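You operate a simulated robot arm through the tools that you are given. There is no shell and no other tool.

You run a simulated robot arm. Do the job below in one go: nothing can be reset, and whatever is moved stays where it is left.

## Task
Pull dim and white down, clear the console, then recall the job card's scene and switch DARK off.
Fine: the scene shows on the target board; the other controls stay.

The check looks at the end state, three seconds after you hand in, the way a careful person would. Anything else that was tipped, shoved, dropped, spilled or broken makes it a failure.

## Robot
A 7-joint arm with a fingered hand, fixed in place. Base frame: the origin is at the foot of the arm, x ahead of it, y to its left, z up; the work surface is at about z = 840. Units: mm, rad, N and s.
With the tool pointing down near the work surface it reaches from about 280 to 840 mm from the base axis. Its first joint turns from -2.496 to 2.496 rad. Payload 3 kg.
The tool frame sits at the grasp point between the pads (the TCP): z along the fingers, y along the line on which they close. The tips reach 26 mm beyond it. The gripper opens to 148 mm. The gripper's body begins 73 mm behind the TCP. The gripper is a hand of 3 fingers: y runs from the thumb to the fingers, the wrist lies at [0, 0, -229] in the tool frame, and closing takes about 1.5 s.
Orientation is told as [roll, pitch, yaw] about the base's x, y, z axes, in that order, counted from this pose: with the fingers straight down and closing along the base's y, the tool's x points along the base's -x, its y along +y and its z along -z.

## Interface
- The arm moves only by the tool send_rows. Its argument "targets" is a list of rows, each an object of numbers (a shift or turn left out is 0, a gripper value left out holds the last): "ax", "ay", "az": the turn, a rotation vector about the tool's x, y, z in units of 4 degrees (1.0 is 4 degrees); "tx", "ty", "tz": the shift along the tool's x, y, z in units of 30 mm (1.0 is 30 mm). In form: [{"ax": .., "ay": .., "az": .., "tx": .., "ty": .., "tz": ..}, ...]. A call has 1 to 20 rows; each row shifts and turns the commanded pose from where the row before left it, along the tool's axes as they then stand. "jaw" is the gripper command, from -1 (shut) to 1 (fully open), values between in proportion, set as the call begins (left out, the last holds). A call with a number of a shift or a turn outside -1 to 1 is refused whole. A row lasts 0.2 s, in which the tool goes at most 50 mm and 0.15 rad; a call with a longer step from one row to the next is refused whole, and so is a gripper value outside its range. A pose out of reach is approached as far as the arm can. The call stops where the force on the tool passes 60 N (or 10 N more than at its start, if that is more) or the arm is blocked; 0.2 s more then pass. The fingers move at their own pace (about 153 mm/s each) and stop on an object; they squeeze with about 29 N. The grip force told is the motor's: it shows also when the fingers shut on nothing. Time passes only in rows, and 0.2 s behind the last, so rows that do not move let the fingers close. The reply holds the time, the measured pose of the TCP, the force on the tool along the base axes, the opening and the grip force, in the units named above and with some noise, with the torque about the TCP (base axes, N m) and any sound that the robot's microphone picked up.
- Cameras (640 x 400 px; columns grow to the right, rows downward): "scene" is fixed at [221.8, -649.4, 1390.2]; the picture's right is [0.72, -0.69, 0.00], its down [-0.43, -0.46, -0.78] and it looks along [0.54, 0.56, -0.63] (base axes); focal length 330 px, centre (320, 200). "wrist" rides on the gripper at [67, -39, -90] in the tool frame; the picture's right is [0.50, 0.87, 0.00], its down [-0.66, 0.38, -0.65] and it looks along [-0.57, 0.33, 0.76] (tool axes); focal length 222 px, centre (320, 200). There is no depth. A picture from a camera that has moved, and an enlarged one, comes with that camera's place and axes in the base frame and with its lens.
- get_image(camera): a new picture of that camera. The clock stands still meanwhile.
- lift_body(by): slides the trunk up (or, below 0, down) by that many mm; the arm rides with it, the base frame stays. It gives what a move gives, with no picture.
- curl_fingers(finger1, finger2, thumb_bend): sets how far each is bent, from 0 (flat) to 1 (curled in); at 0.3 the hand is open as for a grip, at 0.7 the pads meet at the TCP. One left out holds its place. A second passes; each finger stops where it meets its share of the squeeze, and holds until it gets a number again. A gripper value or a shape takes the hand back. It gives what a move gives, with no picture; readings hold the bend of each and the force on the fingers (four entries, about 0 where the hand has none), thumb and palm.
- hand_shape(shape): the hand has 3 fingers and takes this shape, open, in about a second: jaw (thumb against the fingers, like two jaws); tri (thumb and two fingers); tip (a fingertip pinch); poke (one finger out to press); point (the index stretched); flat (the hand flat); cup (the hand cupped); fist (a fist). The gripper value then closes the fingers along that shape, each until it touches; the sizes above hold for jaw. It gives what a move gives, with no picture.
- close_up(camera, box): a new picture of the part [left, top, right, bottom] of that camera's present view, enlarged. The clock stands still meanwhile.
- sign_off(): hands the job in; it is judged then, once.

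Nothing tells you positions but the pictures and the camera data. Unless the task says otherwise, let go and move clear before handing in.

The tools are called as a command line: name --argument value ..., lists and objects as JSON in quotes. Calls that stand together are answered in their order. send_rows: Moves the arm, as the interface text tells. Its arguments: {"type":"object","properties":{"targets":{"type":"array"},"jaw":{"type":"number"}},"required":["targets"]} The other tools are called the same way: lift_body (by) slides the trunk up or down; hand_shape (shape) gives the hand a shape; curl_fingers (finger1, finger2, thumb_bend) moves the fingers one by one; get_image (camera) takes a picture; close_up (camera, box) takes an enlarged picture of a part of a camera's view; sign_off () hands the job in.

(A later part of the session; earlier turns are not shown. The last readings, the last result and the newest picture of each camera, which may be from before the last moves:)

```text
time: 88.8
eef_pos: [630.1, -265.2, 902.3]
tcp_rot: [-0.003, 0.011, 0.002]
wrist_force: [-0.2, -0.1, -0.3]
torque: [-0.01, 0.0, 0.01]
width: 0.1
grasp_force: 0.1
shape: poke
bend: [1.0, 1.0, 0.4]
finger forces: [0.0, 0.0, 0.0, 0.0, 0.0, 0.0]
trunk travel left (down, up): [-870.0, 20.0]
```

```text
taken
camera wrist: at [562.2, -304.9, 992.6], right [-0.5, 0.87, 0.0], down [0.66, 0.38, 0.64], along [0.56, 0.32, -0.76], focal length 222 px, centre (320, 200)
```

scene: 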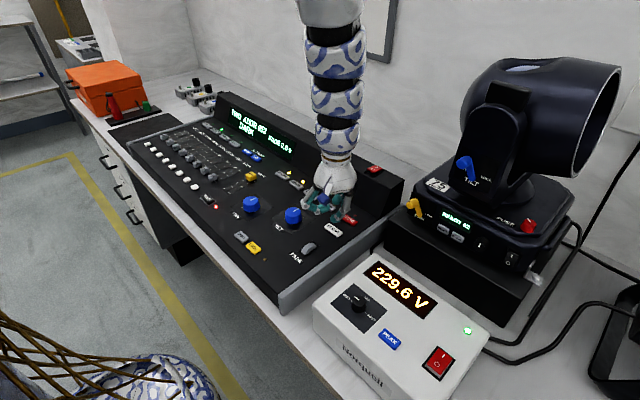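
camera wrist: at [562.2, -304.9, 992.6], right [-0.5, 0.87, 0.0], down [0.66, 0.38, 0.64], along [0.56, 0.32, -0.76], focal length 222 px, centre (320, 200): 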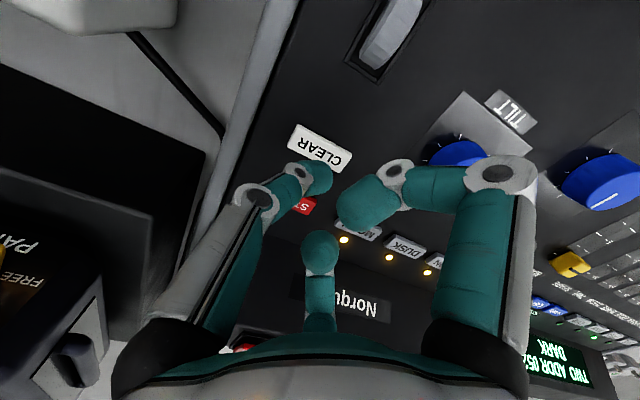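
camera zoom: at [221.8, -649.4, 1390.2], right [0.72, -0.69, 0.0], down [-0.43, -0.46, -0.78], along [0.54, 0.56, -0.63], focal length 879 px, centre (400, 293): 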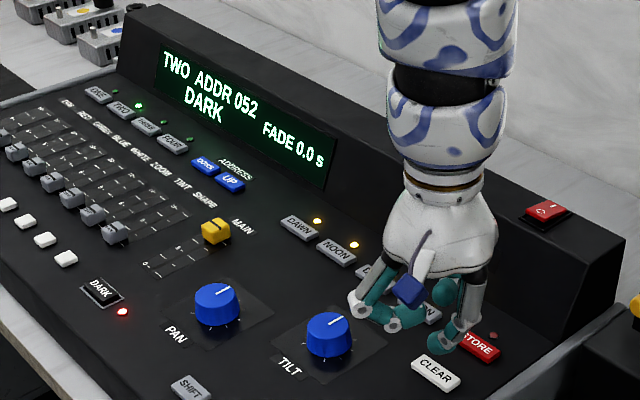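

CLEAR is done. Before MOON I need to know how close the rear housing is, so I'll look at that edge.

close_up --camera "wrist" --box '[270, 200, 470, 325]'

close_up --camera "scene" --box '[300, 150, 410, 240]'

```text
3.20 times, centred on (370, 262) of wrist
camera zoom: at [562.2, -304.9, 992.6], right [-0.5, 0.87, 0.0], down [0.66, 0.38, 0.64], along [0.56, 0.32, -0.76], focal length 711 px, centre (160, 0)
```

zoom: 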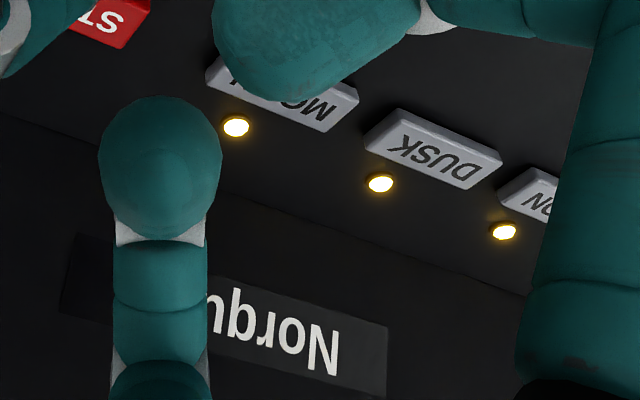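

```text
4.44 times, centred on (355, 195) of scene
camera zoom: at [221.8, -649.4, 1390.2], right [0.72, -0.69, 0.0], down [-0.43, -0.46, -0.78], along [0.54, 0.56, -0.63], focal length 1464 px, centre (164, 222)
```

zoom: 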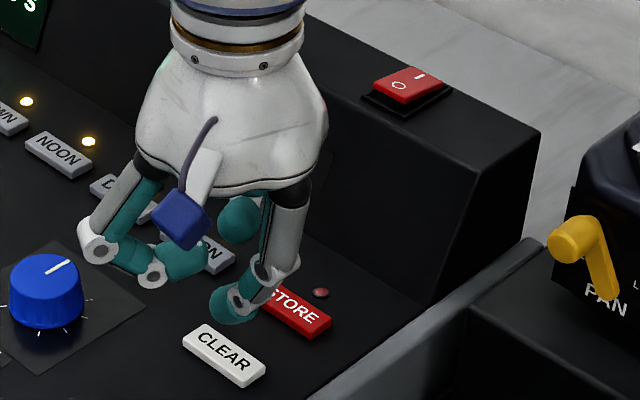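

The housing face starts at x≈737 and MOON is centred at about (679,-194). A 20° yaw will keep the curled rear finger clear of the housing and the other one clear of TILT. I'll do that at this height and check.

send_rows --targets '[{"az": -1}, {"az": -1}, {"az": -1}, {"az": -1}, {"az": -1}, {}]'

get_image --camera "wrist"

```text
time: 90.2
eef_pos: [630.6, -266.6, 901.6]
tcp_rot: [0.001, 0.013, 0.35]
wrist_force: [-0.6, 0.2, -0.1]
torque: [0.0, -0.01, 0.01]
width: 0.0
grasp_force: 0.0
shape: poke
bend: [1.0, 1.0, 0.4]
finger forces: [0.0, 0.1, 0.1, 0.1, 0.0, 0.1]
trunk travel left (down, up): [-870.0, 20.0]
```

```text
taken
camera wrist: at [579.8, -325.7, 992.6], right [-0.77, 0.64, 0.01], down [0.49, 0.58, 0.65], along [0.41, 0.5, -0.76], focal length 222 px, centre (320, 200)
```

wrist: 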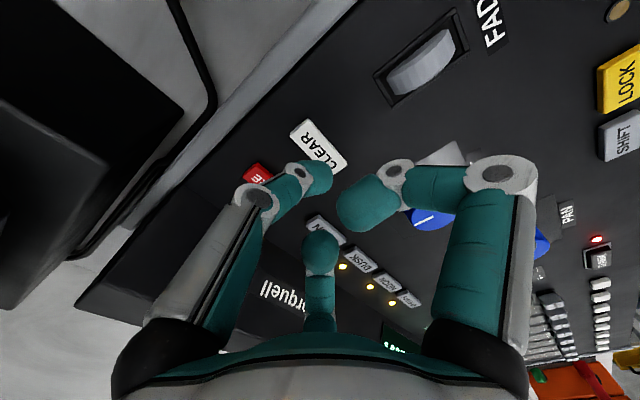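

Now I'll move diagonally up and over MOON, rising along with it to respect the reach limit.

send_rows --targets '[{"tx": -0.56, "ty": 0.435, "tz": -0.4}, {"tx": -0.56, "ty": 0.435, "tz": -0.4}, {"tx": -0.56, "ty": 0.435, "tz": -0.4}, {"tx": -0.56, "ty": 0.435, "tz": -0.4}, {}]'

get_image --camera "wrist"

close_up --camera "scene" --box '[260, 110, 400, 220]'

```text
time: 91.4
eef_pos: [673.0, -193.0, 947.3]
tcp_rot: [0.0, 0.012, 0.352]
wrist_force: [-0.4, 0.9, 0.6]
torque: [0.01, -0.01, -0.02]
width: 0.0
grasp_force: 0.0
shape: poke
bend: [1.0, 1.0, 0.4]
finger forces: [0.0, 0.0, 0.0, 0.1, 0.0, 0.1]
trunk travel left (down, up): [-870.0, 20.0]
```

```text
taken
camera wrist: at [623.6, -252.7, 1039.2], right [-0.77, 0.64, 0.01], down [0.49, 0.58, 0.65], along [0.41, 0.5, -0.76], focal length 222 px, centre (320, 200)
```

wrist: 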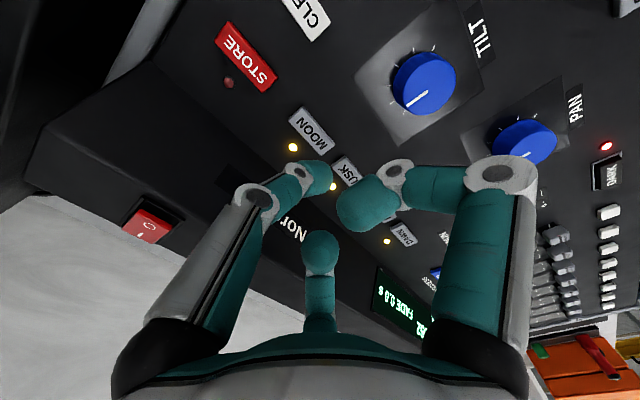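

```text
3.64 times, centred on (330, 165) of scene
camera zoom: at [221.8, -649.4, 1390.2], right [0.72, -0.69, 0.0], down [-0.43, -0.46, -0.78], along [0.54, 0.56, -0.63], focal length 1198 px, centre (284, 327)
```

zoom: 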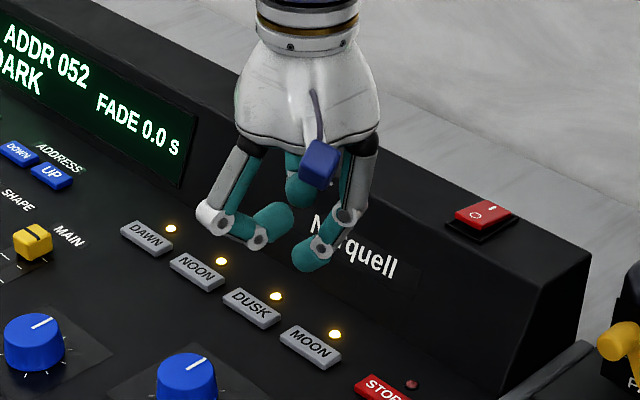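

MOON measures (681,-195) and the tool is at (673,-193). After a small correction I'll descend with the trunk.

send_rows --targets '[{"tx": -0.1, "ty": -0.08, "tz": -0.1}, {}]'

lift_body --by -50

close_up --camera "scene" --box '[260, 110, 400, 220]'

close_up --camera "wrist" --box '[200, 80, 480, 280]'

```text
time: 92.0
eef_pos: [676.5, -193.7, 951.9]
tcp_rot: [0.0, 0.012, 0.352]
wrist_force: [0.9, -0.3, 0.7]
torque: [0.0, -0.01, 0.0]
width: 0.2
grasp_force: 0.1
shape: poke
bend: [1.0, 1.0, 0.4]
finger forces: [0.1, 0.0, 0.0, 0.0, 0.0, 0.0]
trunk travel left (down, up): [-870.0, 20.0]
```

```text
time: 92.9
eef_pos: [676.7, -193.4, 901.0]
tcp_rot: [-0.001, 0.012, 0.351]
wrist_force: [-0.2, 0.4, 0.1]
torque: [0.01, 0.0, 0.02]
width: 0.0
grasp_force: 0.1
shape: poke
bend: [1.0, 1.0, 0.4]
finger forces: [0.0, 0.0, 0.0, 0.0, 0.0, 0.0]
trunk travel left (down, up): [-820.0, 70.0]
```

```text
3.64 times, centred on (330, 165) of scene
camera zoom: at [221.8, -649.4, 1390.2], right [0.72, -0.69, 0.0], down [-0.43, -0.46, -0.78], along [0.54, 0.56, -0.63], focal length 1198 px, centre (284, 327)
```

zoom: 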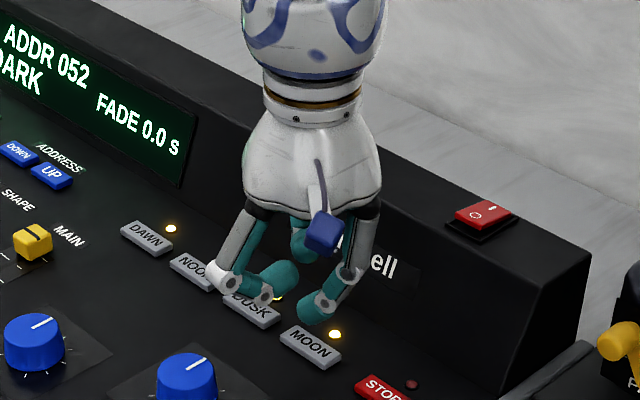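

```text
2.00 times, centred on (340, 180) of wrist
camera zoom: at [627.5, -253.8, 992.8], right [-0.77, 0.64, 0.01], down [0.49, 0.58, 0.65], along [0.41, 0.5, -0.76], focal length 444 px, centre (280, 240)
```

zoom: 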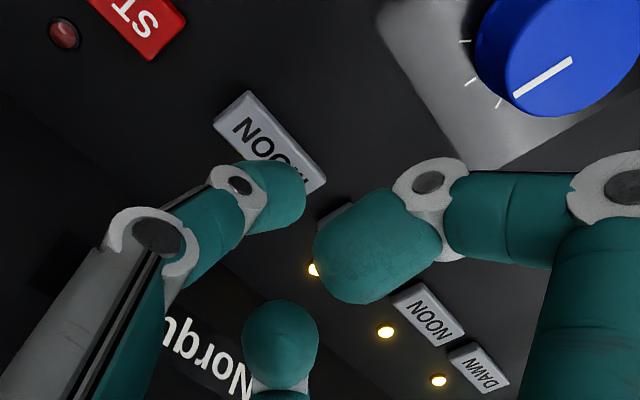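

The tip lines up with MOON and the housing has clearance. I'll go down to contact.

lift_body --by -20

close_up --camera "scene" --box '[290, 140, 370, 210]'

```text
time: 93.5
eef_pos: [677.7, -193.3, 880.9]
tcp_rot: [-0.001, 0.013, 0.35]
wrist_force: [0.2, -0.8, -0.1]
torque: [-0.03, 0.0, 0.01]
width: 0.0
grasp_force: 0.1
shape: poke
bend: [1.0, 1.0, 0.4]
finger forces: [0.0, 0.0, 0.1, 0.0, 0.1, 0.1]
trunk travel left (down, up): [-800.0, 90.0]
```

```text
5.71 times, centred on (330, 175) of scene
camera zoom: at [221.8, -649.4, 1390.2], right [0.72, -0.69, 0.0], down [-0.43, -0.46, -0.78], along [0.54, 0.56, -0.63], focal length 1883 px, centre (263, 343)
```

zoom: 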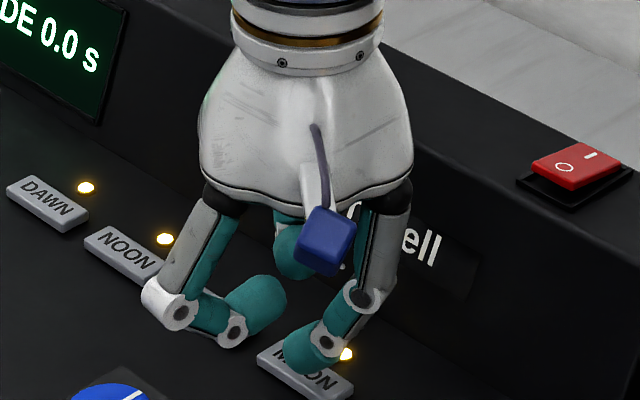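

lift_body --by -5

lift_body --by -3

lift_body --by -2

```text
time: 94.1
eef_pos: [677.8, -194.5, 877.5]
tcp_rot: [0.001, 0.013, 0.351]
wrist_force: [0.8, 0.1, 0.0]
torque: [0.01, -0.01, 0.02]
width: 0.0
grasp_force: 0.0
shape: poke
bend: [1.0, 1.0, 0.4]
finger forces: [0.0, 0.0, 0.0, 0.1, 0.1, 0.0]
trunk travel left (down, up): [-795.0, 95.0]
```

```text
time: 94.6
eef_pos: [677.1, -194.3, 872.9]
tcp_rot: [0.0, 0.013, 0.351]
wrist_force: [-0.8, 0.2, 0.3]
torque: [0.01, -0.01, -0.02]
width: 0.1
grasp_force: 0.1
shape: poke
bend: [1.0, 1.0, 0.4]
finger forces: [0.0, 0.1, 0.0, 0.0, 0.6, 0.0]
trunk travel left (down, up): [-792.0, 98.0]
```

```text
time: 95.1
eef_pos: [677.4, -193.1, 872.3]
tcp_rot: [0.0, 0.011, 0.351]
wrist_force: [0.8, 0.4, 2.3]
torque: [0.0, -0.01, -0.02]
width: 0.0
grasp_force: 0.1
shape: poke
bend: [1.0, 1.0, 0.4]
finger forces: [0.0, 0.1, 0.0, 0.1, 2.0, 0.0]
trunk travel left (down, up): [-790.0, 100.0]
heard: click
```

MOON clicked. I'll rise and check the display.

lift_body --by 40

get_image --camera "scene"

close_up --camera "scene" --box '[190, 90, 390, 240]'

close_up --camera "wrist" --box '[200, 80, 640, 360]'

```text
time: 96.0
eef_pos: [677.3, -194.9, 911.9]
tcp_rot: [0.001, 0.013, 0.352]
wrist_force: [-1.4, -1.0, -1.0]
torque: [0.0, -0.01, 0.04]
width: 0.0
grasp_force: 0.0
shape: poke
bend: [1.0, 1.0, 0.4]
finger forces: [0.0, 0.0, 0.0, 0.0, 0.0, 0.1]
trunk travel left (down, up): [-830.0, 60.0]
```

```text
taken
```

scene: 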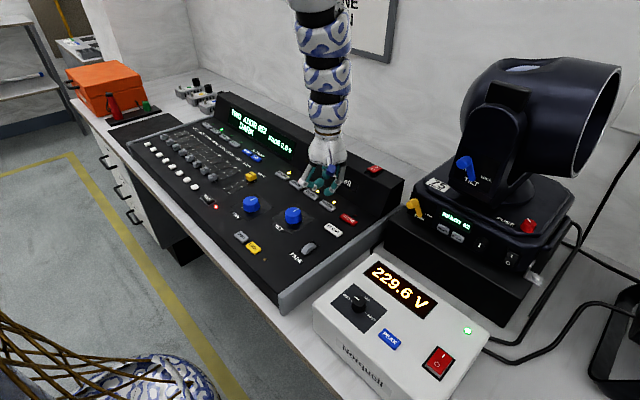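

```text
2.67 times, centred on (290, 165) of scene
camera zoom: at [221.8, -649.4, 1390.2], right [0.72, -0.69, 0.0], down [-0.43, -0.46, -0.78], along [0.54, 0.56, -0.63], focal length 879 px, centre (400, 293)
```

zoom: 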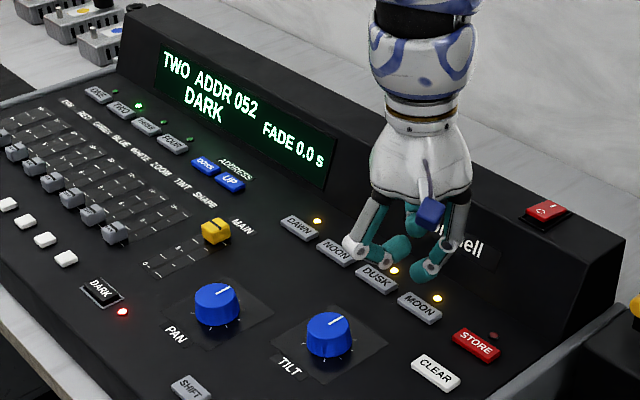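

```text
1.43 times, centred on (420, 220) of wrist
camera zoom: at [627.6, -253.8, 1002.6], right [-0.77, 0.64, 0.01], down [0.49, 0.58, 0.65], along [0.41, 0.5, -0.76], focal length 317 px, centre (177, 171)
```

zoom: 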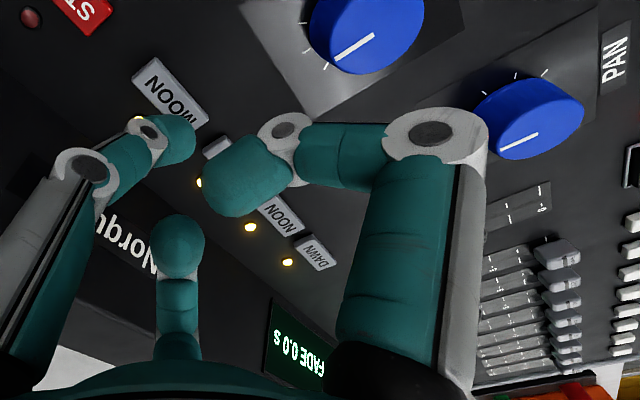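

No change shows while DARK is still on. Next is DARK at about (472,32), which is closer in, so I'll raise the trunk fully and work inward while descending, in short checked legs.

lift_body --by 60

send_rows --targets '[{"tx": 0.4, "ty": 0.86, "tz": 0.2}, {"tx": 0.4, "ty": 0.86, "tz": 0.2}, {"tx": 0.4, "ty": 0.86, "tz": 0.2}]'

```text
time: 97.0
eef_pos: [677.1, -194.5, 971.1]
tcp_rot: [0.0, 0.012, 0.349]
wrist_force: [-0.6, 1.0, 0.5]
torque: [0.02, -0.01, 0.05]
width: 0.3
grasp_force: 0.0
shape: poke
bend: [1.0, 1.0, 0.4]
finger forces: [0.0, 0.0, 0.1, 0.0, 0.0, 0.0]
trunk travel left (down, up): [-890.0, 0.0]
```

```text
time: 97.8
eef_pos: [640.1, -132.2, 934.0]
tcp_rot: [-0.001, 0.013, 0.35]
wrist_force: [0.7, -0.3, 0.6]
torque: [0.0, 0.0, 0.0]
width: 0.1
grasp_force: 0.0
shape: poke
bend: [1.0, 1.0, 0.4]
finger forces: [0.0, 0.0, 0.1, 0.0, 0.1, 0.0]
out of reach, approached as far as the arm can: row 1, 2, 3
trunk travel left (down, up): [-890.0, 0.0]
```

This posture only allows inward motion low down, so I'll lean the hand. With some more yaw so the curled fingers stay high, and the hand pitched so the tip points back toward the base, DARK should be reachable. First comes the yaw, at this safe spot.

send_rows --targets '[{"az": -1}, {"az": -1}, {"az": -1}, {"az": -1}, {"az": -1}, {"az": -1}, {"az": -1}, {"az": -1}, {"az": -1}, {"az": -1}]'

send_rows --targets '[{"ax": -0.866, "ay": 0.5}, {"ax": -0.866, "ay": 0.5}, {"ax": -0.866, "ay": 0.5}]'

get_image --camera "scene"

```text
time: 100.0
eef_pos: [642.2, -129.9, 934.2]
tcp_rot: [0.006, 0.009, 1.049]
wrist_force: [0.3, -0.6, -0.1]
torque: [-0.03, -0.02, 0.02]
width: 0.0
grasp_force: 0.1
shape: poke
bend: [1.0, 1.0, 0.4]
finger forces: [0.0, 0.0, 0.1, 0.0, 0.0, 0.0]
trunk travel left (down, up): [-890.0, 0.0]
```

```text
time: 100.8
eef_pos: [642.4, -132.5, 934.0]
tcp_rot: [0.192, 0.115, 1.06]
wrist_force: [-0.4, 1.4, 0.2]
torque: [0.01, 0.01, 0.01]
width: 0.1
grasp_force: 0.0
shape: poke
bend: [1.0, 1.0, 0.4]
finger forces: [0.0, 0.0, 0.1, 0.0, 0.0, 0.0]
trunk travel left (down, up): [-890.0, 0.0]
```

```text
taken
```

scene: 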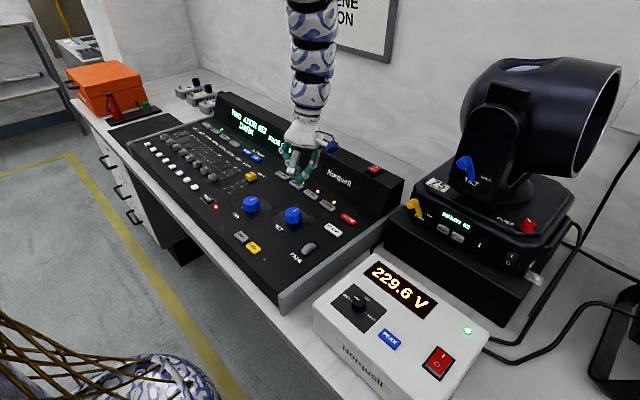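

The lean works. I'll add a bit more lean (about 20°), then move along +y over the MAIN fader area.

send_rows --targets '[{"ax": -0.866, "ay": 0.5}, {"ax": -0.866, "ay": 0.5}]'

send_rows --targets '[{"tx": -0.75, "ty": 0.613, "tz": 0.057}, {"tx": -0.75, "ty": 0.613, "tz": 0.057}, {"tx": -0.75, "ty": 0.613, "tz": 0.057}]'

```text
time: 101.4
eef_pos: [642.5, -132.0, 931.5]
tcp_rot: [0.314, 0.181, 1.076]
wrist_force: [0.6, 0.1, 0.9]
torque: [-0.05, 0.01, -0.02]
width: 0.1
grasp_force: 0.1
shape: poke
bend: [1.0, 1.0, 0.4]
finger forces: [0.0, 0.0, 0.0, 0.0, 0.0, 0.1]
trunk travel left (down, up): [-890.0, 0.0]
```

```text
time: 102.2
eef_pos: [627.0, -42.4, 933.1]
tcp_rot: [0.31, 0.181, 1.075]
wrist_force: [0.5, 1.1, 0.0]
torque: [0.01, 0.04, -0.03]
width: 0.0
grasp_force: 0.0
shape: poke
bend: [1.0, 1.0, 0.4]
finger forces: [0.0, 0.0, 0.0, 0.0, 0.0, 0.0]
trunk travel left (down, up): [-890.0, 0.0]
```

send_rows --targets '[{"tx": -0.647, "ty": 0.7, "tz": 0.1}, {"tx": -0.647, "ty": 0.7, "tz": 0.1}, {"tx": -0.647, "ty": 0.7, "tz": 0.1}]'

send_rows --targets '[{"tx": 0.3, "ty": 0.54, "tz": 0.23}, {"tx": 0.3, "ty": 0.54, "tz": 0.23}]'

```text
time: 103.0
eef_pos: [599.9, 37.9, 935.9]
tcp_rot: [0.312, 0.181, 1.076]
wrist_force: [0.0, 0.3, 0.0]
torque: [-0.01, -0.02, 0.04]
width: 0.1
grasp_force: 0.0
shape: poke
bend: [1.0, 1.0, 0.4]
finger forces: [0.0, 0.0, 0.0, 0.1, 0.0, 0.0]
trunk travel left (down, up): [-890.0, 0.0]
```

```text
time: 103.6
eef_pos: [559.0, 36.9, 935.9]
tcp_rot: [0.314, 0.179, 1.077]
wrist_force: [0.0, 0.8, -0.2]
torque: [-0.01, 0.01, 0.01]
width: 0.1
grasp_force: 0.1
shape: poke
bend: [1.0, 1.0, 0.4]
finger forces: [0.0, 0.0, 0.0, 0.0, 0.0, 0.0]
trunk travel left (down, up): [-890.0, 0.0]
```

The lean frees it. I'll continue inward toward DARK.

send_rows --targets '[{"tx": 0.33, "ty": 0.57, "tz": 0.24}, {"tx": 0.33, "ty": 0.57, "tz": 0.24}, {"tx": 0.25, "ty": 0.43, "tz": 0.18}]'

get_image --camera "scene"

get_image --camera "wrist"

```text
time: 104.4
eef_pos: [502.5, 39.1, 932.7]
tcp_rot: [0.313, 0.183, 1.076]
wrist_force: [-0.5, -0.2, 0.0]
torque: [0.01, 0.0, 0.0]
width: 0.1
grasp_force: 0.0
shape: poke
bend: [1.0, 1.0, 0.4]
finger forces: [0.1, 0.0, 0.1, 0.0, 0.1, 0.0]
trunk travel left (down, up): [-890.0, 0.0]
```

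```text
taken
```

scene: 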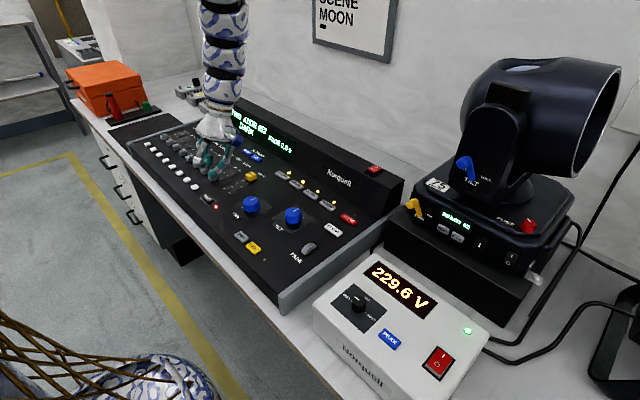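

```text
taken
camera wrist: at [532.9, -38.8, 1017.6], right [-0.94, 0.0, 0.35], down [0.23, 0.76, 0.61], along [-0.27, 0.65, -0.71], focal length 222 px, centre (320, 200)
```

wrist: 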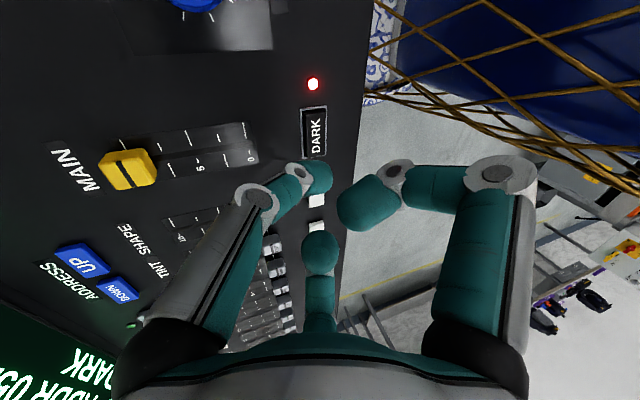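

DARK measures (475,37). I'll line the tip up with it and descend with the trunk.

send_rows --targets '[{"tx": 0.17, "ty": 0.23, "tz": 0.1}, {"tx": 0.17, "ty": 0.23, "tz": 0.1}, {}]'

lift_body --by -35

close_up --camera "scene" --box '[160, 130, 270, 225]'

get_image --camera "wrist"

```text
time: 105.2
eef_pos: [483.9, 36.6, 933.5]
tcp_rot: [0.313, 0.181, 1.076]
wrist_force: [0.8, -0.2, 0.0]
torque: [0.0, -0.02, 0.01]
width: 0.2
grasp_force: 0.1
shape: poke
bend: [1.0, 1.0, 0.4]
finger forces: [0.0, 0.0, 0.1, 0.1, 0.1, 0.1]
trunk travel left (down, up): [-890.0, 0.0]
```

```text
time: 106.0
eef_pos: [483.4, 35.4, 899.8]
tcp_rot: [0.313, 0.181, 1.077]
wrist_force: [-0.5, 0.1, -0.5]
torque: [-0.01, -0.04, 0.01]
width: 0.2
grasp_force: 0.1
shape: poke
bend: [1.0, 1.0, 0.4]
finger forces: [0.1, 0.0, 0.0, 0.1, 0.1, 0.0]
trunk travel left (down, up): [-855.0, 35.0]
```

```text
4.21 times, centred on (215, 178) of scene
camera zoom: at [221.8, -649.4, 1390.2], right [0.72, -0.69, 0.0], down [-0.43, -0.46, -0.78], along [0.54, 0.56, -0.63], focal length 1387 px, centre (762, 295)
```

zoom: 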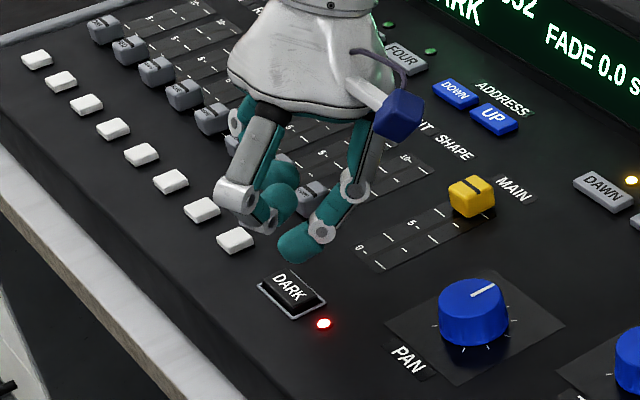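

```text
taken
camera wrist: at [515.0, -42.1, 984.0], right [-0.94, 0.0, 0.35], down [0.23, 0.76, 0.61], along [-0.27, 0.65, -0.71], focal length 222 px, centre (320, 200)
```

wrist: 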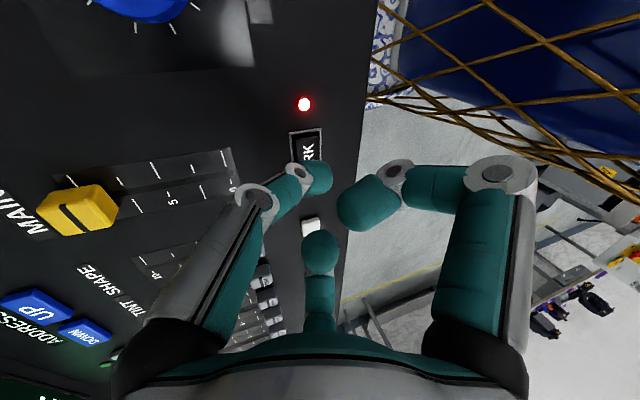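

The tip is nearly over DARK. After a slight shift I'll descend to contact.

send_rows --targets '[{"tx": -0.04, "ty": 0.13, "tz": 0.03}, {}]'

lift_body --by -17

close_up --camera "scene" --box '[170, 150, 250, 220]'

```text
time: 106.5
eef_pos: [480.7, 39.4, 898.7]
tcp_rot: [0.312, 0.181, 1.077]
wrist_force: [-0.3, -1.0, -1.1]
torque: [0.01, -0.02, 0.0]
width: 0.0
grasp_force: 0.0
shape: poke
bend: [1.0, 1.0, 0.4]
finger forces: [0.1, 0.0, 0.1, 0.1, 0.0, 0.0]
trunk travel left (down, up): [-855.0, 35.0]
```

```text
time: 107.2
eef_pos: [480.1, 39.4, 882.2]
tcp_rot: [0.313, 0.181, 1.076]
wrist_force: [0.3, -0.7, -0.9]
torque: [-0.01, -0.03, 0.01]
width: 0.1
grasp_force: 0.1
shape: poke
bend: [1.0, 1.0, 0.4]
finger forces: [0.0, 0.0, 0.0, 0.0, 0.1, 0.0]
trunk travel left (down, up): [-838.0, 52.0]
```

```text
5.71 times, centred on (210, 185) of scene
camera zoom: at [221.8, -649.4, 1390.2], right [0.72, -0.69, 0.0], down [-0.43, -0.46, -0.78], along [0.54, 0.56, -0.63], focal length 1883 px, centre (949, 286)
```

zoom: 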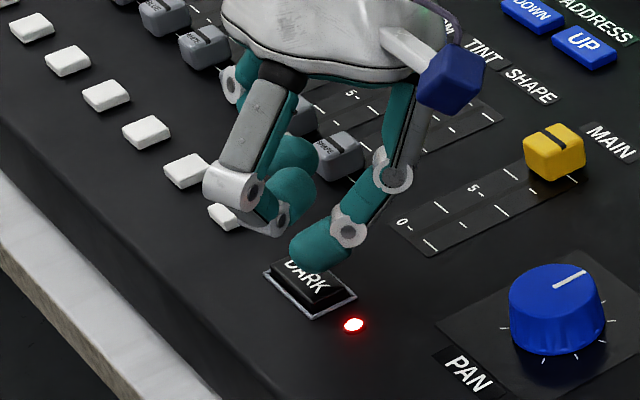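

lift_body --by -3

lift_body --by -2

close_up --camera "scene" --box '[170, 150, 250, 220]'

```text
time: 107.7
eef_pos: [480.9, 38.5, 879.2]
tcp_rot: [0.312, 0.179, 1.077]
wrist_force: [0.5, -0.9, -0.3]
torque: [-0.01, 0.03, -0.01]
width: 0.1
grasp_force: 0.1
shape: poke
bend: [1.0, 1.0, 0.4]
finger forces: [0.0, 0.0, 0.0, 0.0, 0.0, 0.0]
trunk travel left (down, up): [-835.0, 55.0]
```

```text
time: 108.2
eef_pos: [481.0, 38.9, 876.2]
tcp_rot: [0.313, 0.182, 1.079]
wrist_force: [0.2, 0.3, 0.1]
torque: [0.02, -0.01, -0.02]
width: 0.0
grasp_force: 0.1
shape: poke
bend: [1.0, 1.0, 0.4]
finger forces: [0.0, 0.1, 0.0, 0.0, 0.1, 0.0]
trunk travel left (down, up): [-833.0, 57.0]
```

```text
5.71 times, centred on (210, 185) of scene
camera zoom: at [221.8, -649.4, 1390.2], right [0.72, -0.69, 0.0], down [-0.43, -0.46, -0.78], along [0.54, 0.56, -0.63], focal length 1883 px, centre (949, 286)
```

zoom: 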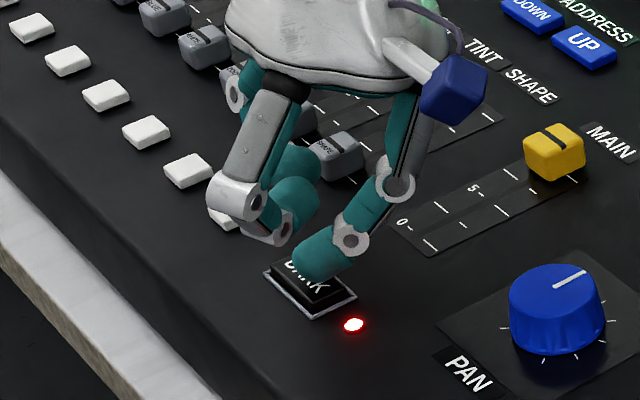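

lift_body --by -2

lift_body --by -2

lift_body --by -1.5

close_up --camera "scene" --box '[170, 150, 250, 220]'

```text
time: 108.8
eef_pos: [480.8, 39.1, 874.9]
tcp_rot: [0.311, 0.182, 1.077]
wrist_force: [-0.5, 0.1, -0.3]
torque: [0.0, 0.01, 0.01]
width: 0.2
grasp_force: 0.0
shape: poke
bend: [1.0, 1.0, 0.4]
finger forces: [0.0, 0.0, 0.0, 0.0, 0.0, 0.0]
trunk travel left (down, up): [-831.0, 59.0]
```

```text
time: 109.3
eef_pos: [480.6, 39.5, 872.1]
tcp_rot: [0.311, 0.181, 1.076]
wrist_force: [0.0, 0.0, -0.1]
torque: [-0.01, 0.01, -0.01]
width: 0.2
grasp_force: 0.1
shape: poke
bend: [1.0, 1.0, 0.4]
finger forces: [0.0, 0.0, 0.0, 0.2, 0.1, 0.0]
trunk travel left (down, up): [-829.0, 61.0]
```

```text
time: 109.8
eef_pos: [479.0, 39.5, 871.0]
tcp_rot: [0.31, 0.181, 1.077]
wrist_force: [0.1, -0.4, 1.4]
torque: [-0.03, 0.01, -0.03]
width: 0.2
grasp_force: 0.2
shape: poke
bend: [1.0, 1.0, 0.4]
finger forces: [0.1, 0.0, 0.0, 0.1, 1.1, 0.0]
trunk travel left (down, up): [-828.0, 62.0]
```

```text
5.71 times, centred on (210, 185) of scene
camera zoom: at [221.8, -649.4, 1390.2], right [0.72, -0.69, 0.0], down [-0.43, -0.46, -0.78], along [0.54, 0.56, -0.63], focal length 1883 px, centre (949, 286)
```

zoom: 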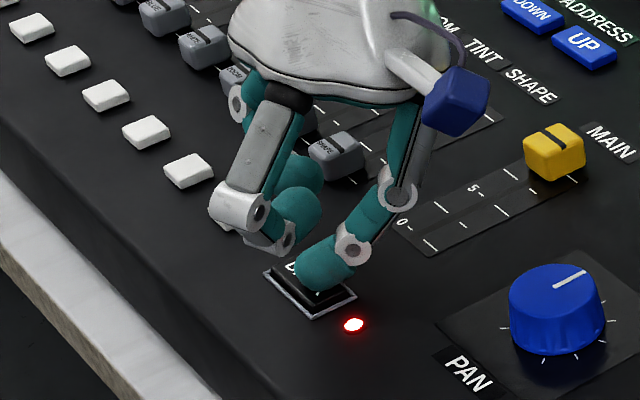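

Contact is on the thumb only (1.1 N). I'll press on in 1 mm steps.

lift_body --by -1

```text
time: 110.3
eef_pos: [479.5, 39.6, 870.0]
tcp_rot: [0.312, 0.181, 1.077]
wrist_force: [-0.5, 0.2, 2.0]
torque: [0.01, 0.0, -0.01]
width: 0.2
grasp_force: 0.0
shape: poke
bend: [1.0, 1.0, 0.4]
finger forces: [0.1, 0.0, 0.0, 0.1, 1.9, 0.1]
trunk travel left (down, up): [-826.0, 64.0]
heard: click
```

The click was heard. I'll lift off and check the DARK lamp and the display.

lift_body --by 40

get_image --camera "scene"

close_up --camera "scene" --box '[130, 90, 330, 230]'

```text
time: 111.1
eef_pos: [480.2, 38.6, 909.5]
tcp_rot: [0.312, 0.181, 1.075]
wrist_force: [0.2, 0.0, 0.9]
torque: [0.01, 0.04, -0.01]
width: 0.1
grasp_force: 0.0
shape: poke
bend: [1.0, 1.0, 0.4]
finger forces: [0.0, 0.1, 0.0, 0.1, 0.0, 0.0]
trunk travel left (down, up): [-866.0, 23.0]
```

```text
taken
```

scene: 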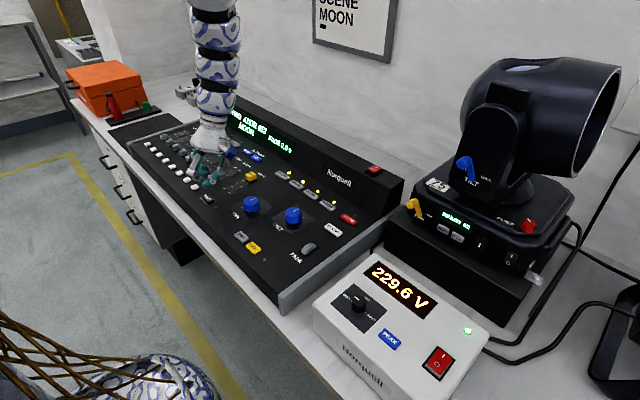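

```text
2.86 times, centred on (230, 160) of scene
camera zoom: at [221.8, -649.4, 1390.2], right [0.72, -0.69, 0.0], down [-0.43, -0.46, -0.78], along [0.54, 0.56, -0.63], focal length 941 px, centre (577, 314)
```

zoom: 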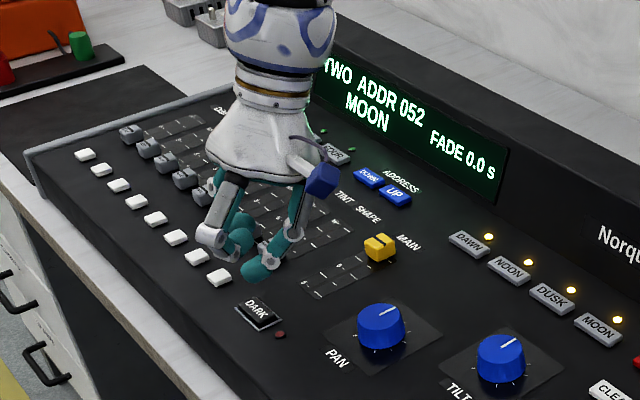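

DARK is off and the display now reads MOON. I'll check whether the lamp responds.

close_up --camera "scene" --box '[400, 50, 640, 280]'

close_up --camera "scene" --box '[400, 180, 500, 260]'

close_up --camera "scene" --box '[310, 240, 500, 380]'

get_image --camera "wrist"

```text
1.74 times, centred on (520, 165) of scene
camera zoom: at [221.8, -649.4, 1390.2], right [0.72, -0.69, 0.0], down [-0.43, -0.46, -0.78], along [0.54, 0.56, -0.63], focal length 573 px, centre (-28, 261)
```

zoom: 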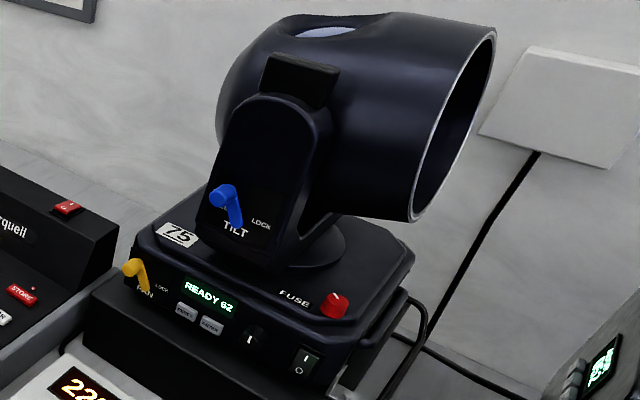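

```text
5.00 times, centred on (450, 220) of scene
camera zoom: at [221.8, -649.4, 1390.2], right [0.72, -0.69, 0.0], down [-0.43, -0.46, -0.78], along [0.54, 0.56, -0.63], focal length 1647 px, centre (-330, 100)
```

zoom: 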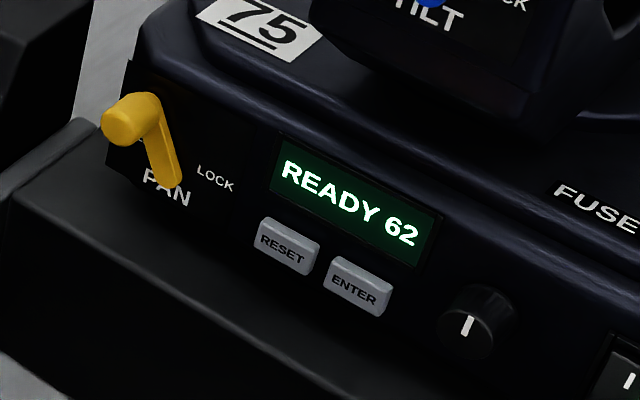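

```text
2.86 times, centred on (405, 310) of scene
camera zoom: at [221.8, -649.4, 1390.2], right [0.72, -0.69, 0.0], down [-0.43, -0.46, -0.78], along [0.54, 0.56, -0.63], focal length 941 px, centre (77, -114)
```

zoom: 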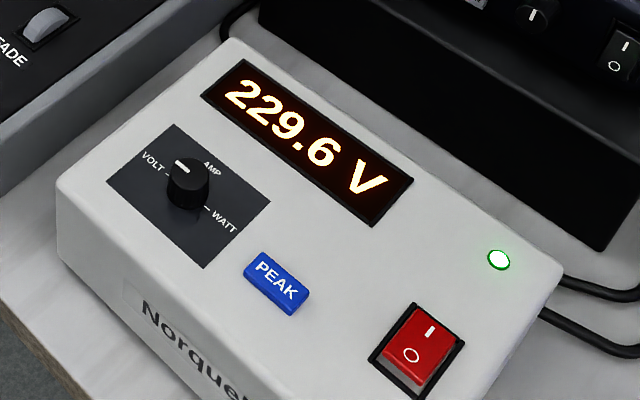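

```text
taken
camera wrist: at [511.6, -39.4, 995.3], right [-0.94, 0.0, 0.35], down [0.23, 0.76, 0.61], along [-0.27, 0.65, -0.71], focal length 222 px, centre (320, 200)
```

wrist: 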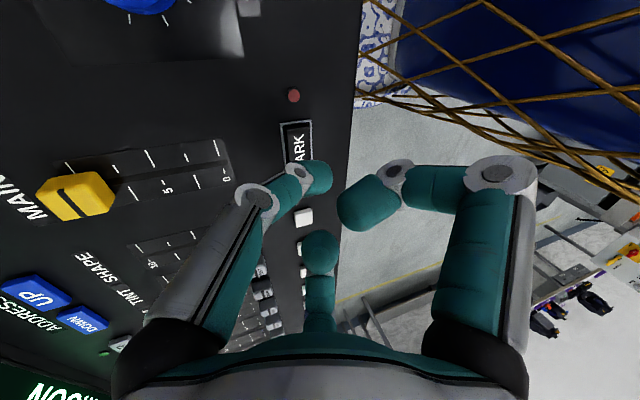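

I can't see the target board from here. I'll look at the device at the right edge, and then turn the wrist camera toward the board.

close_up --camera "scene" --box '[560, 260, 640, 400]'

close_up --camera "scene" --box '[540, 60, 640, 140]'

close_up --camera "scene" --box '[160, 70, 260, 130]'

```text
2.86 times, centred on (600, 330) of scene
camera zoom: at [221.8, -649.4, 1390.2], right [0.72, -0.69, 0.0], down [-0.43, -0.46, -0.78], along [0.54, 0.56, -0.63], focal length 941 px, centre (-480, -171)
```

zoom: 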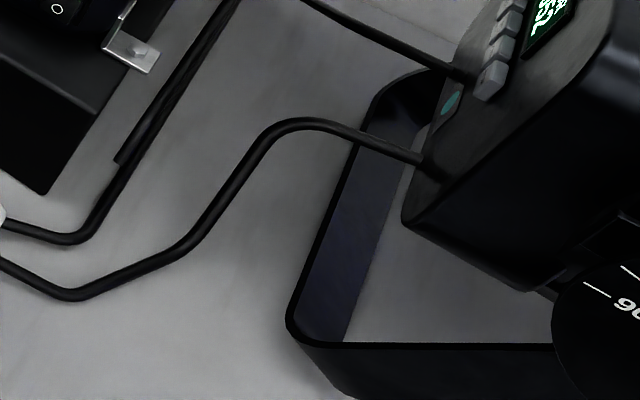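

```text
5.00 times, centred on (590, 100) of scene
camera zoom: at [221.8, -649.4, 1390.2], right [0.72, -0.69, 0.0], down [-0.43, -0.46, -0.78], along [0.54, 0.56, -0.63], focal length 1647 px, centre (-1030, 700)
```

zoom: 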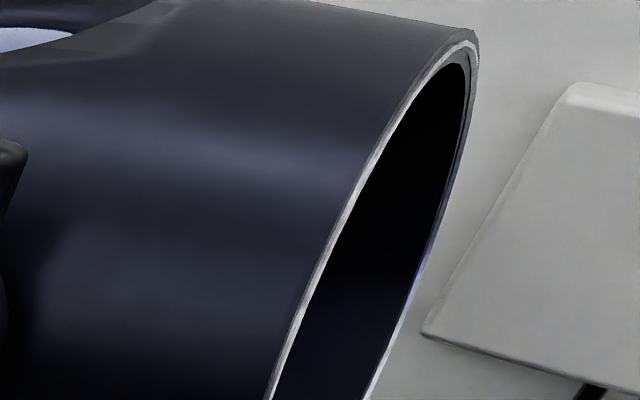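

```text
6.40 times, centred on (210, 100) of scene
camera zoom: at [221.8, -649.4, 1390.2], right [0.72, -0.69, 0.0], down [-0.43, -0.46, -0.78], along [0.54, 0.56, -0.63], focal length 2109 px, centre (1024, 840)
```

zoom: 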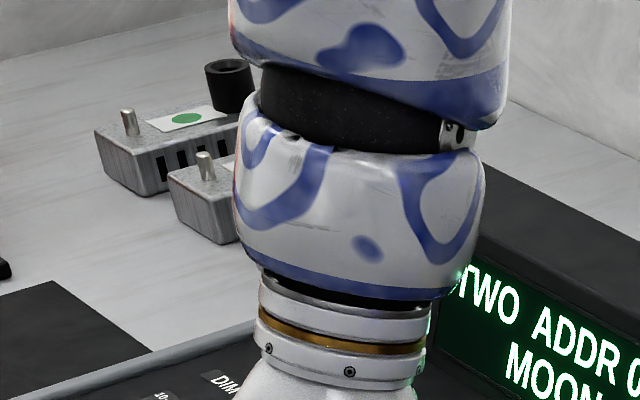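

The device on the right is a second fixture whose small display seems to end in 52, matching console fixture TWO. I'll read it closely.

close_up --camera "scene" --box '[610, 245, 640, 295]'

close_up --camera "scene" --box '[600, 240, 640, 400]'

```text
8.00 times, centred on (625, 270) of scene
camera zoom: at [221.8, -649.4, 1390.2], right [0.72, -0.69, 0.0], down [-0.43, -0.46, -0.78], along [0.54, 0.56, -0.63], focal length 2636 px, centre (-2120, -360)
```

zoom: 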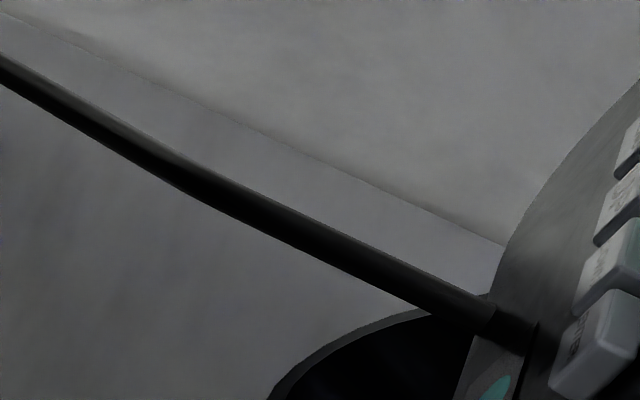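

```text
2.50 times, centred on (620, 320) of scene
camera zoom: at [221.8, -649.4, 1390.2], right [0.72, -0.69, 0.0], down [-0.43, -0.46, -0.78], along [0.54, 0.56, -0.63], focal length 824 px, centre (-430, -100)
```

zoom: 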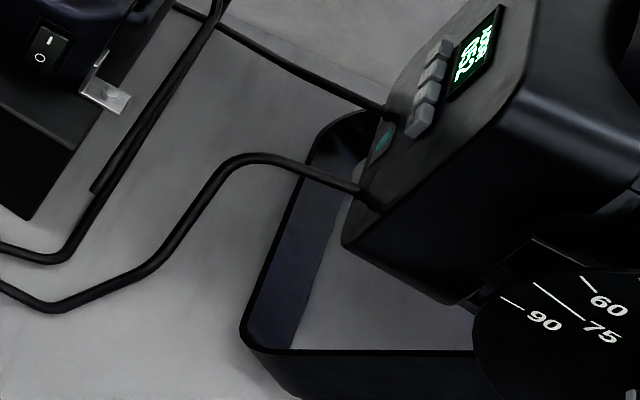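

It reads 052, so fixture TWO is this flood, aimed toward -y at the board. I'll retreat the way I came and then turn the wrist camera to confirm the board is lit.

lift_body --by 23

send_rows --targets '[{"tx": -0.47, "ty": -0.814, "tz": -0.342}, {"tx": -0.47, "ty": -0.814, "tz": -0.342}, {"tx": -0.47, "ty": -0.814, "tz": -0.342}, {"tx": -0.47, "ty": -0.814, "tz": -0.342}]'

send_rows --targets '[{"tx": 0.647, "ty": -0.7, "tz": -0.1}, {"tx": 0.647, "ty": -0.7, "tz": -0.1}, {"tx": 0.647, "ty": -0.7, "tz": -0.1}]'

```text
time: 111.8
eef_pos: [480.1, 38.8, 933.4]
tcp_rot: [0.312, 0.181, 1.077]
wrist_force: [-0.4, 0.2, -0.3]
torque: [-0.01, 0.01, -0.01]
width: 0.0
grasp_force: 0.0
shape: poke
bend: [1.0, 1.0, 0.4]
finger forces: [0.0, 0.1, 0.0, 0.0, 0.1, 0.0]
trunk travel left (down, up): [-890.0, 0.0]
```

```text
time: 112.8
eef_pos: [600.8, 37.9, 932.1]
tcp_rot: [0.311, 0.181, 1.072]
wrist_force: [0.3, 0.0, 0.2]
torque: [-0.03, 0.01, -0.01]
width: 0.0
grasp_force: 0.0
shape: poke
bend: [1.0, 1.0, 0.4]
finger forces: [0.1, 0.0, 0.0, 0.0, 0.0, 0.1]
trunk travel left (down, up): [-890.0, 0.0]
```

```text
time: 113.6
eef_pos: [629.9, -41.2, 932.3]
tcp_rot: [0.312, 0.181, 1.077]
wrist_force: [-0.6, -0.3, -0.1]
torque: [-0.01, 0.01, 0.02]
width: 0.3
grasp_force: 0.1
shape: poke
bend: [1.0, 1.0, 0.4]
finger forces: [0.0, 0.0, 0.1, 0.1, 0.0, 0.0]
trunk travel left (down, up): [-890.0, 0.0]
```

Now I'll try going straight up, keeping the lean.

send_rows --targets '[{"tx": 0.171, "ty": 0.296, "tz": -0.94}, {"tx": 0.171, "ty": 0.296, "tz": -0.94}]'

```text
time: 114.2
eef_pos: [630.8, -43.2, 992.7]
tcp_rot: [0.312, 0.18, 1.076]
wrist_force: [0.5, 0.4, -0.2]
torque: [-0.01, 0.01, 0.0]
width: 0.0
grasp_force: 0.0
shape: poke
bend: [1.0, 1.0, 0.4]
finger forces: [0.0, 0.1, 0.0, 0.0, 0.1, 0.1]
trunk travel left (down, up): [-890.0, 0.0]
```

send_rows --targets '[{"tx": 0.171, "ty": 0.296, "tz": -0.94}, {"tx": 0.171, "ty": 0.296, "tz": -0.94}, {"tx": 0.171, "ty": 0.296, "tz": -0.94}]'

get_image --camera "scene"

```text
time: 115.0
eef_pos: [627.2, -39.7, 1080.7]
tcp_rot: [0.317, 0.178, 1.074]
wrist_force: [2.7, -2.5, 2.8]
torque: [0.18, 0.11, -0.05]
width: 0.0
grasp_force: 0.1
shape: poke
bend: [1.0, 1.0, 0.4]
finger forces: [0.0, 0.0, 0.0, 0.0, 0.1, 0.0]
trunk travel left (down, up): [-890.0, 0.0]
```

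```text
taken
```

scene: 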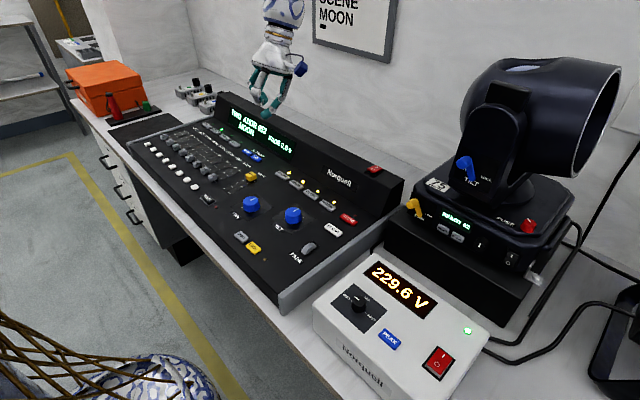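

The hand is safely high above the console. I'll undo the lean and turn the yaw around so the camera faces the board side.

send_rows --targets '[{"ax": 0.866, "ay": -0.5}, {"ax": 0.866, "ay": -0.5}, {"ax": 0.866, "ay": -0.5}, {"ax": 0.866, "ay": -0.5}, {"ax": 0.866, "ay": -0.5}]'

send_rows --targets '[{"az": 1}, {"az": 1}, {"az": 1}, {"az": 1}, {"az": 1}, {"az": 1}, {"az": 1}, {"az": 1}, {"az": 1}, {"az": 1}, {"az": 1}, {"az": 1}, {"az": 1}, {"az": 1}, {"az": 1}]'

```text
time: 116.2
eef_pos: [710.4, -18.2, 1074.3]
tcp_rot: [0.012, 0.013, 1.048]
wrist_force: [0.1, 0.1, 0.3]
torque: [0.01, 0.01, 0.03]
width: 0.1
grasp_force: 0.1
shape: poke
bend: [1.0, 1.0, 0.4]
finger forces: [0.0, 0.1, 0.0, 0.0, 0.0, 0.1]
out of reach, approached as far as the arm can: row 1, 2, 3, 4, 5
trunk travel left (down, up): [-890.0, 0.0]
```

```text
time: 119.4
eef_pos: [711.4, -19.0, 1073.5]
tcp_rot: [-0.005, 0.012, 0.0]
wrist_force: [-0.5, 0.7, -0.1]
torque: [0.06, 0.05, -0.01]
width: 0.0
grasp_force: 0.0
shape: poke
bend: [1.0, 1.0, 0.4]
finger forces: [0.0, 0.0, 0.1, 0.1, 0.1, 0.0]
trunk travel left (down, up): [-890.0, 0.0]
```

send_rows --targets '[{"az": 1}, {"az": 1}, {"az": 1}, {"az": 1}, {"az": 1}, {"az": 1}, {"az": 1}, {"az": 1}, {"az": 1}, {"az": 1}, {"az": 1}, {"az": 1}, {"az": 1}, {"az": 1}, {"az": 1}, {"az": 1}, {"az": 1}, {"az": 1}, {"az": 1}, {"az": 1}]'

get_image --camera "wrist"

```text
time: 123.6
eef_pos: [711.0, -19.5, 1074.5]
tcp_rot: [-0.016, -0.003, -1.396]
wrist_force: [0.9, -0.1, 0.1]
torque: [0.0, 0.0, 0.0]
width: 0.0
grasp_force: 0.1
shape: poke
bend: [1.0, 1.0, 0.4]
finger forces: [0.1, 0.0, 0.0, 0.0, 0.0, 0.0]
trunk travel left (down, up): [-890.0, 0.0]
```

```text
taken
camera wrist: at [661.1, 39.8, 1164.6], right [0.77, 0.64, -0.01], down [0.5, -0.58, 0.65], along [0.41, -0.5, -0.76], focal length 222 px, centre (320, 200)
```

wrist: 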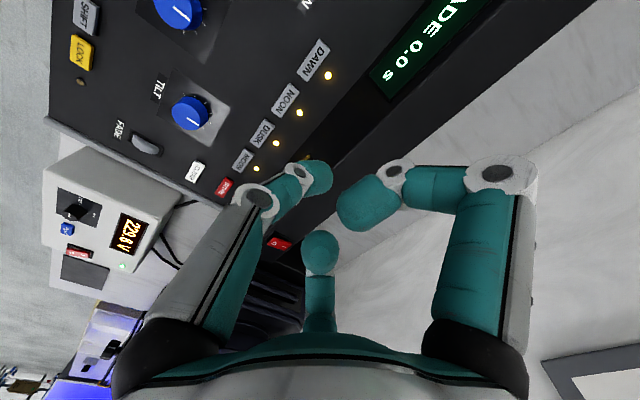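

Blue light is showing at the lower left of the picture. I'll tilt up to see the board itself.

send_rows --targets '[{"ay": -1}, {"ay": -1}, {"ay": -1}, {"ay": -1}, {"ay": -1}, {"ay": -1}, {"ay": -1}, {"ay": -1}]'

get_image --camera "wrist"

```text
time: 125.4
eef_pos: [709.2, -17.9, 1075.0]
tcp_rot: [-0.013, -0.562, -1.388]
wrist_force: [-0.4, 0.3, 0.1]
torque: [-0.01, 0.02, 0.0]
width: 0.0
grasp_force: 0.1
shape: poke
bend: [1.0, 1.0, 0.4]
finger forces: [0.0, 0.0, 0.0, 0.1, 0.0, 0.1]
trunk travel left (down, up): [-890.0, 0.0]
```

```text
taken
camera wrist: at [653.1, 77.3, 1115.9], right [0.78, 0.57, -0.28], down [0.42, -0.13, 0.9], along [0.47, -0.81, -0.34], focal length 222 px, centre (320, 200)
```

wrist: 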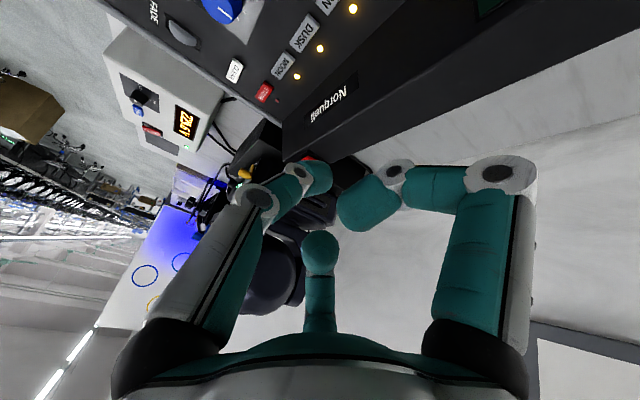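

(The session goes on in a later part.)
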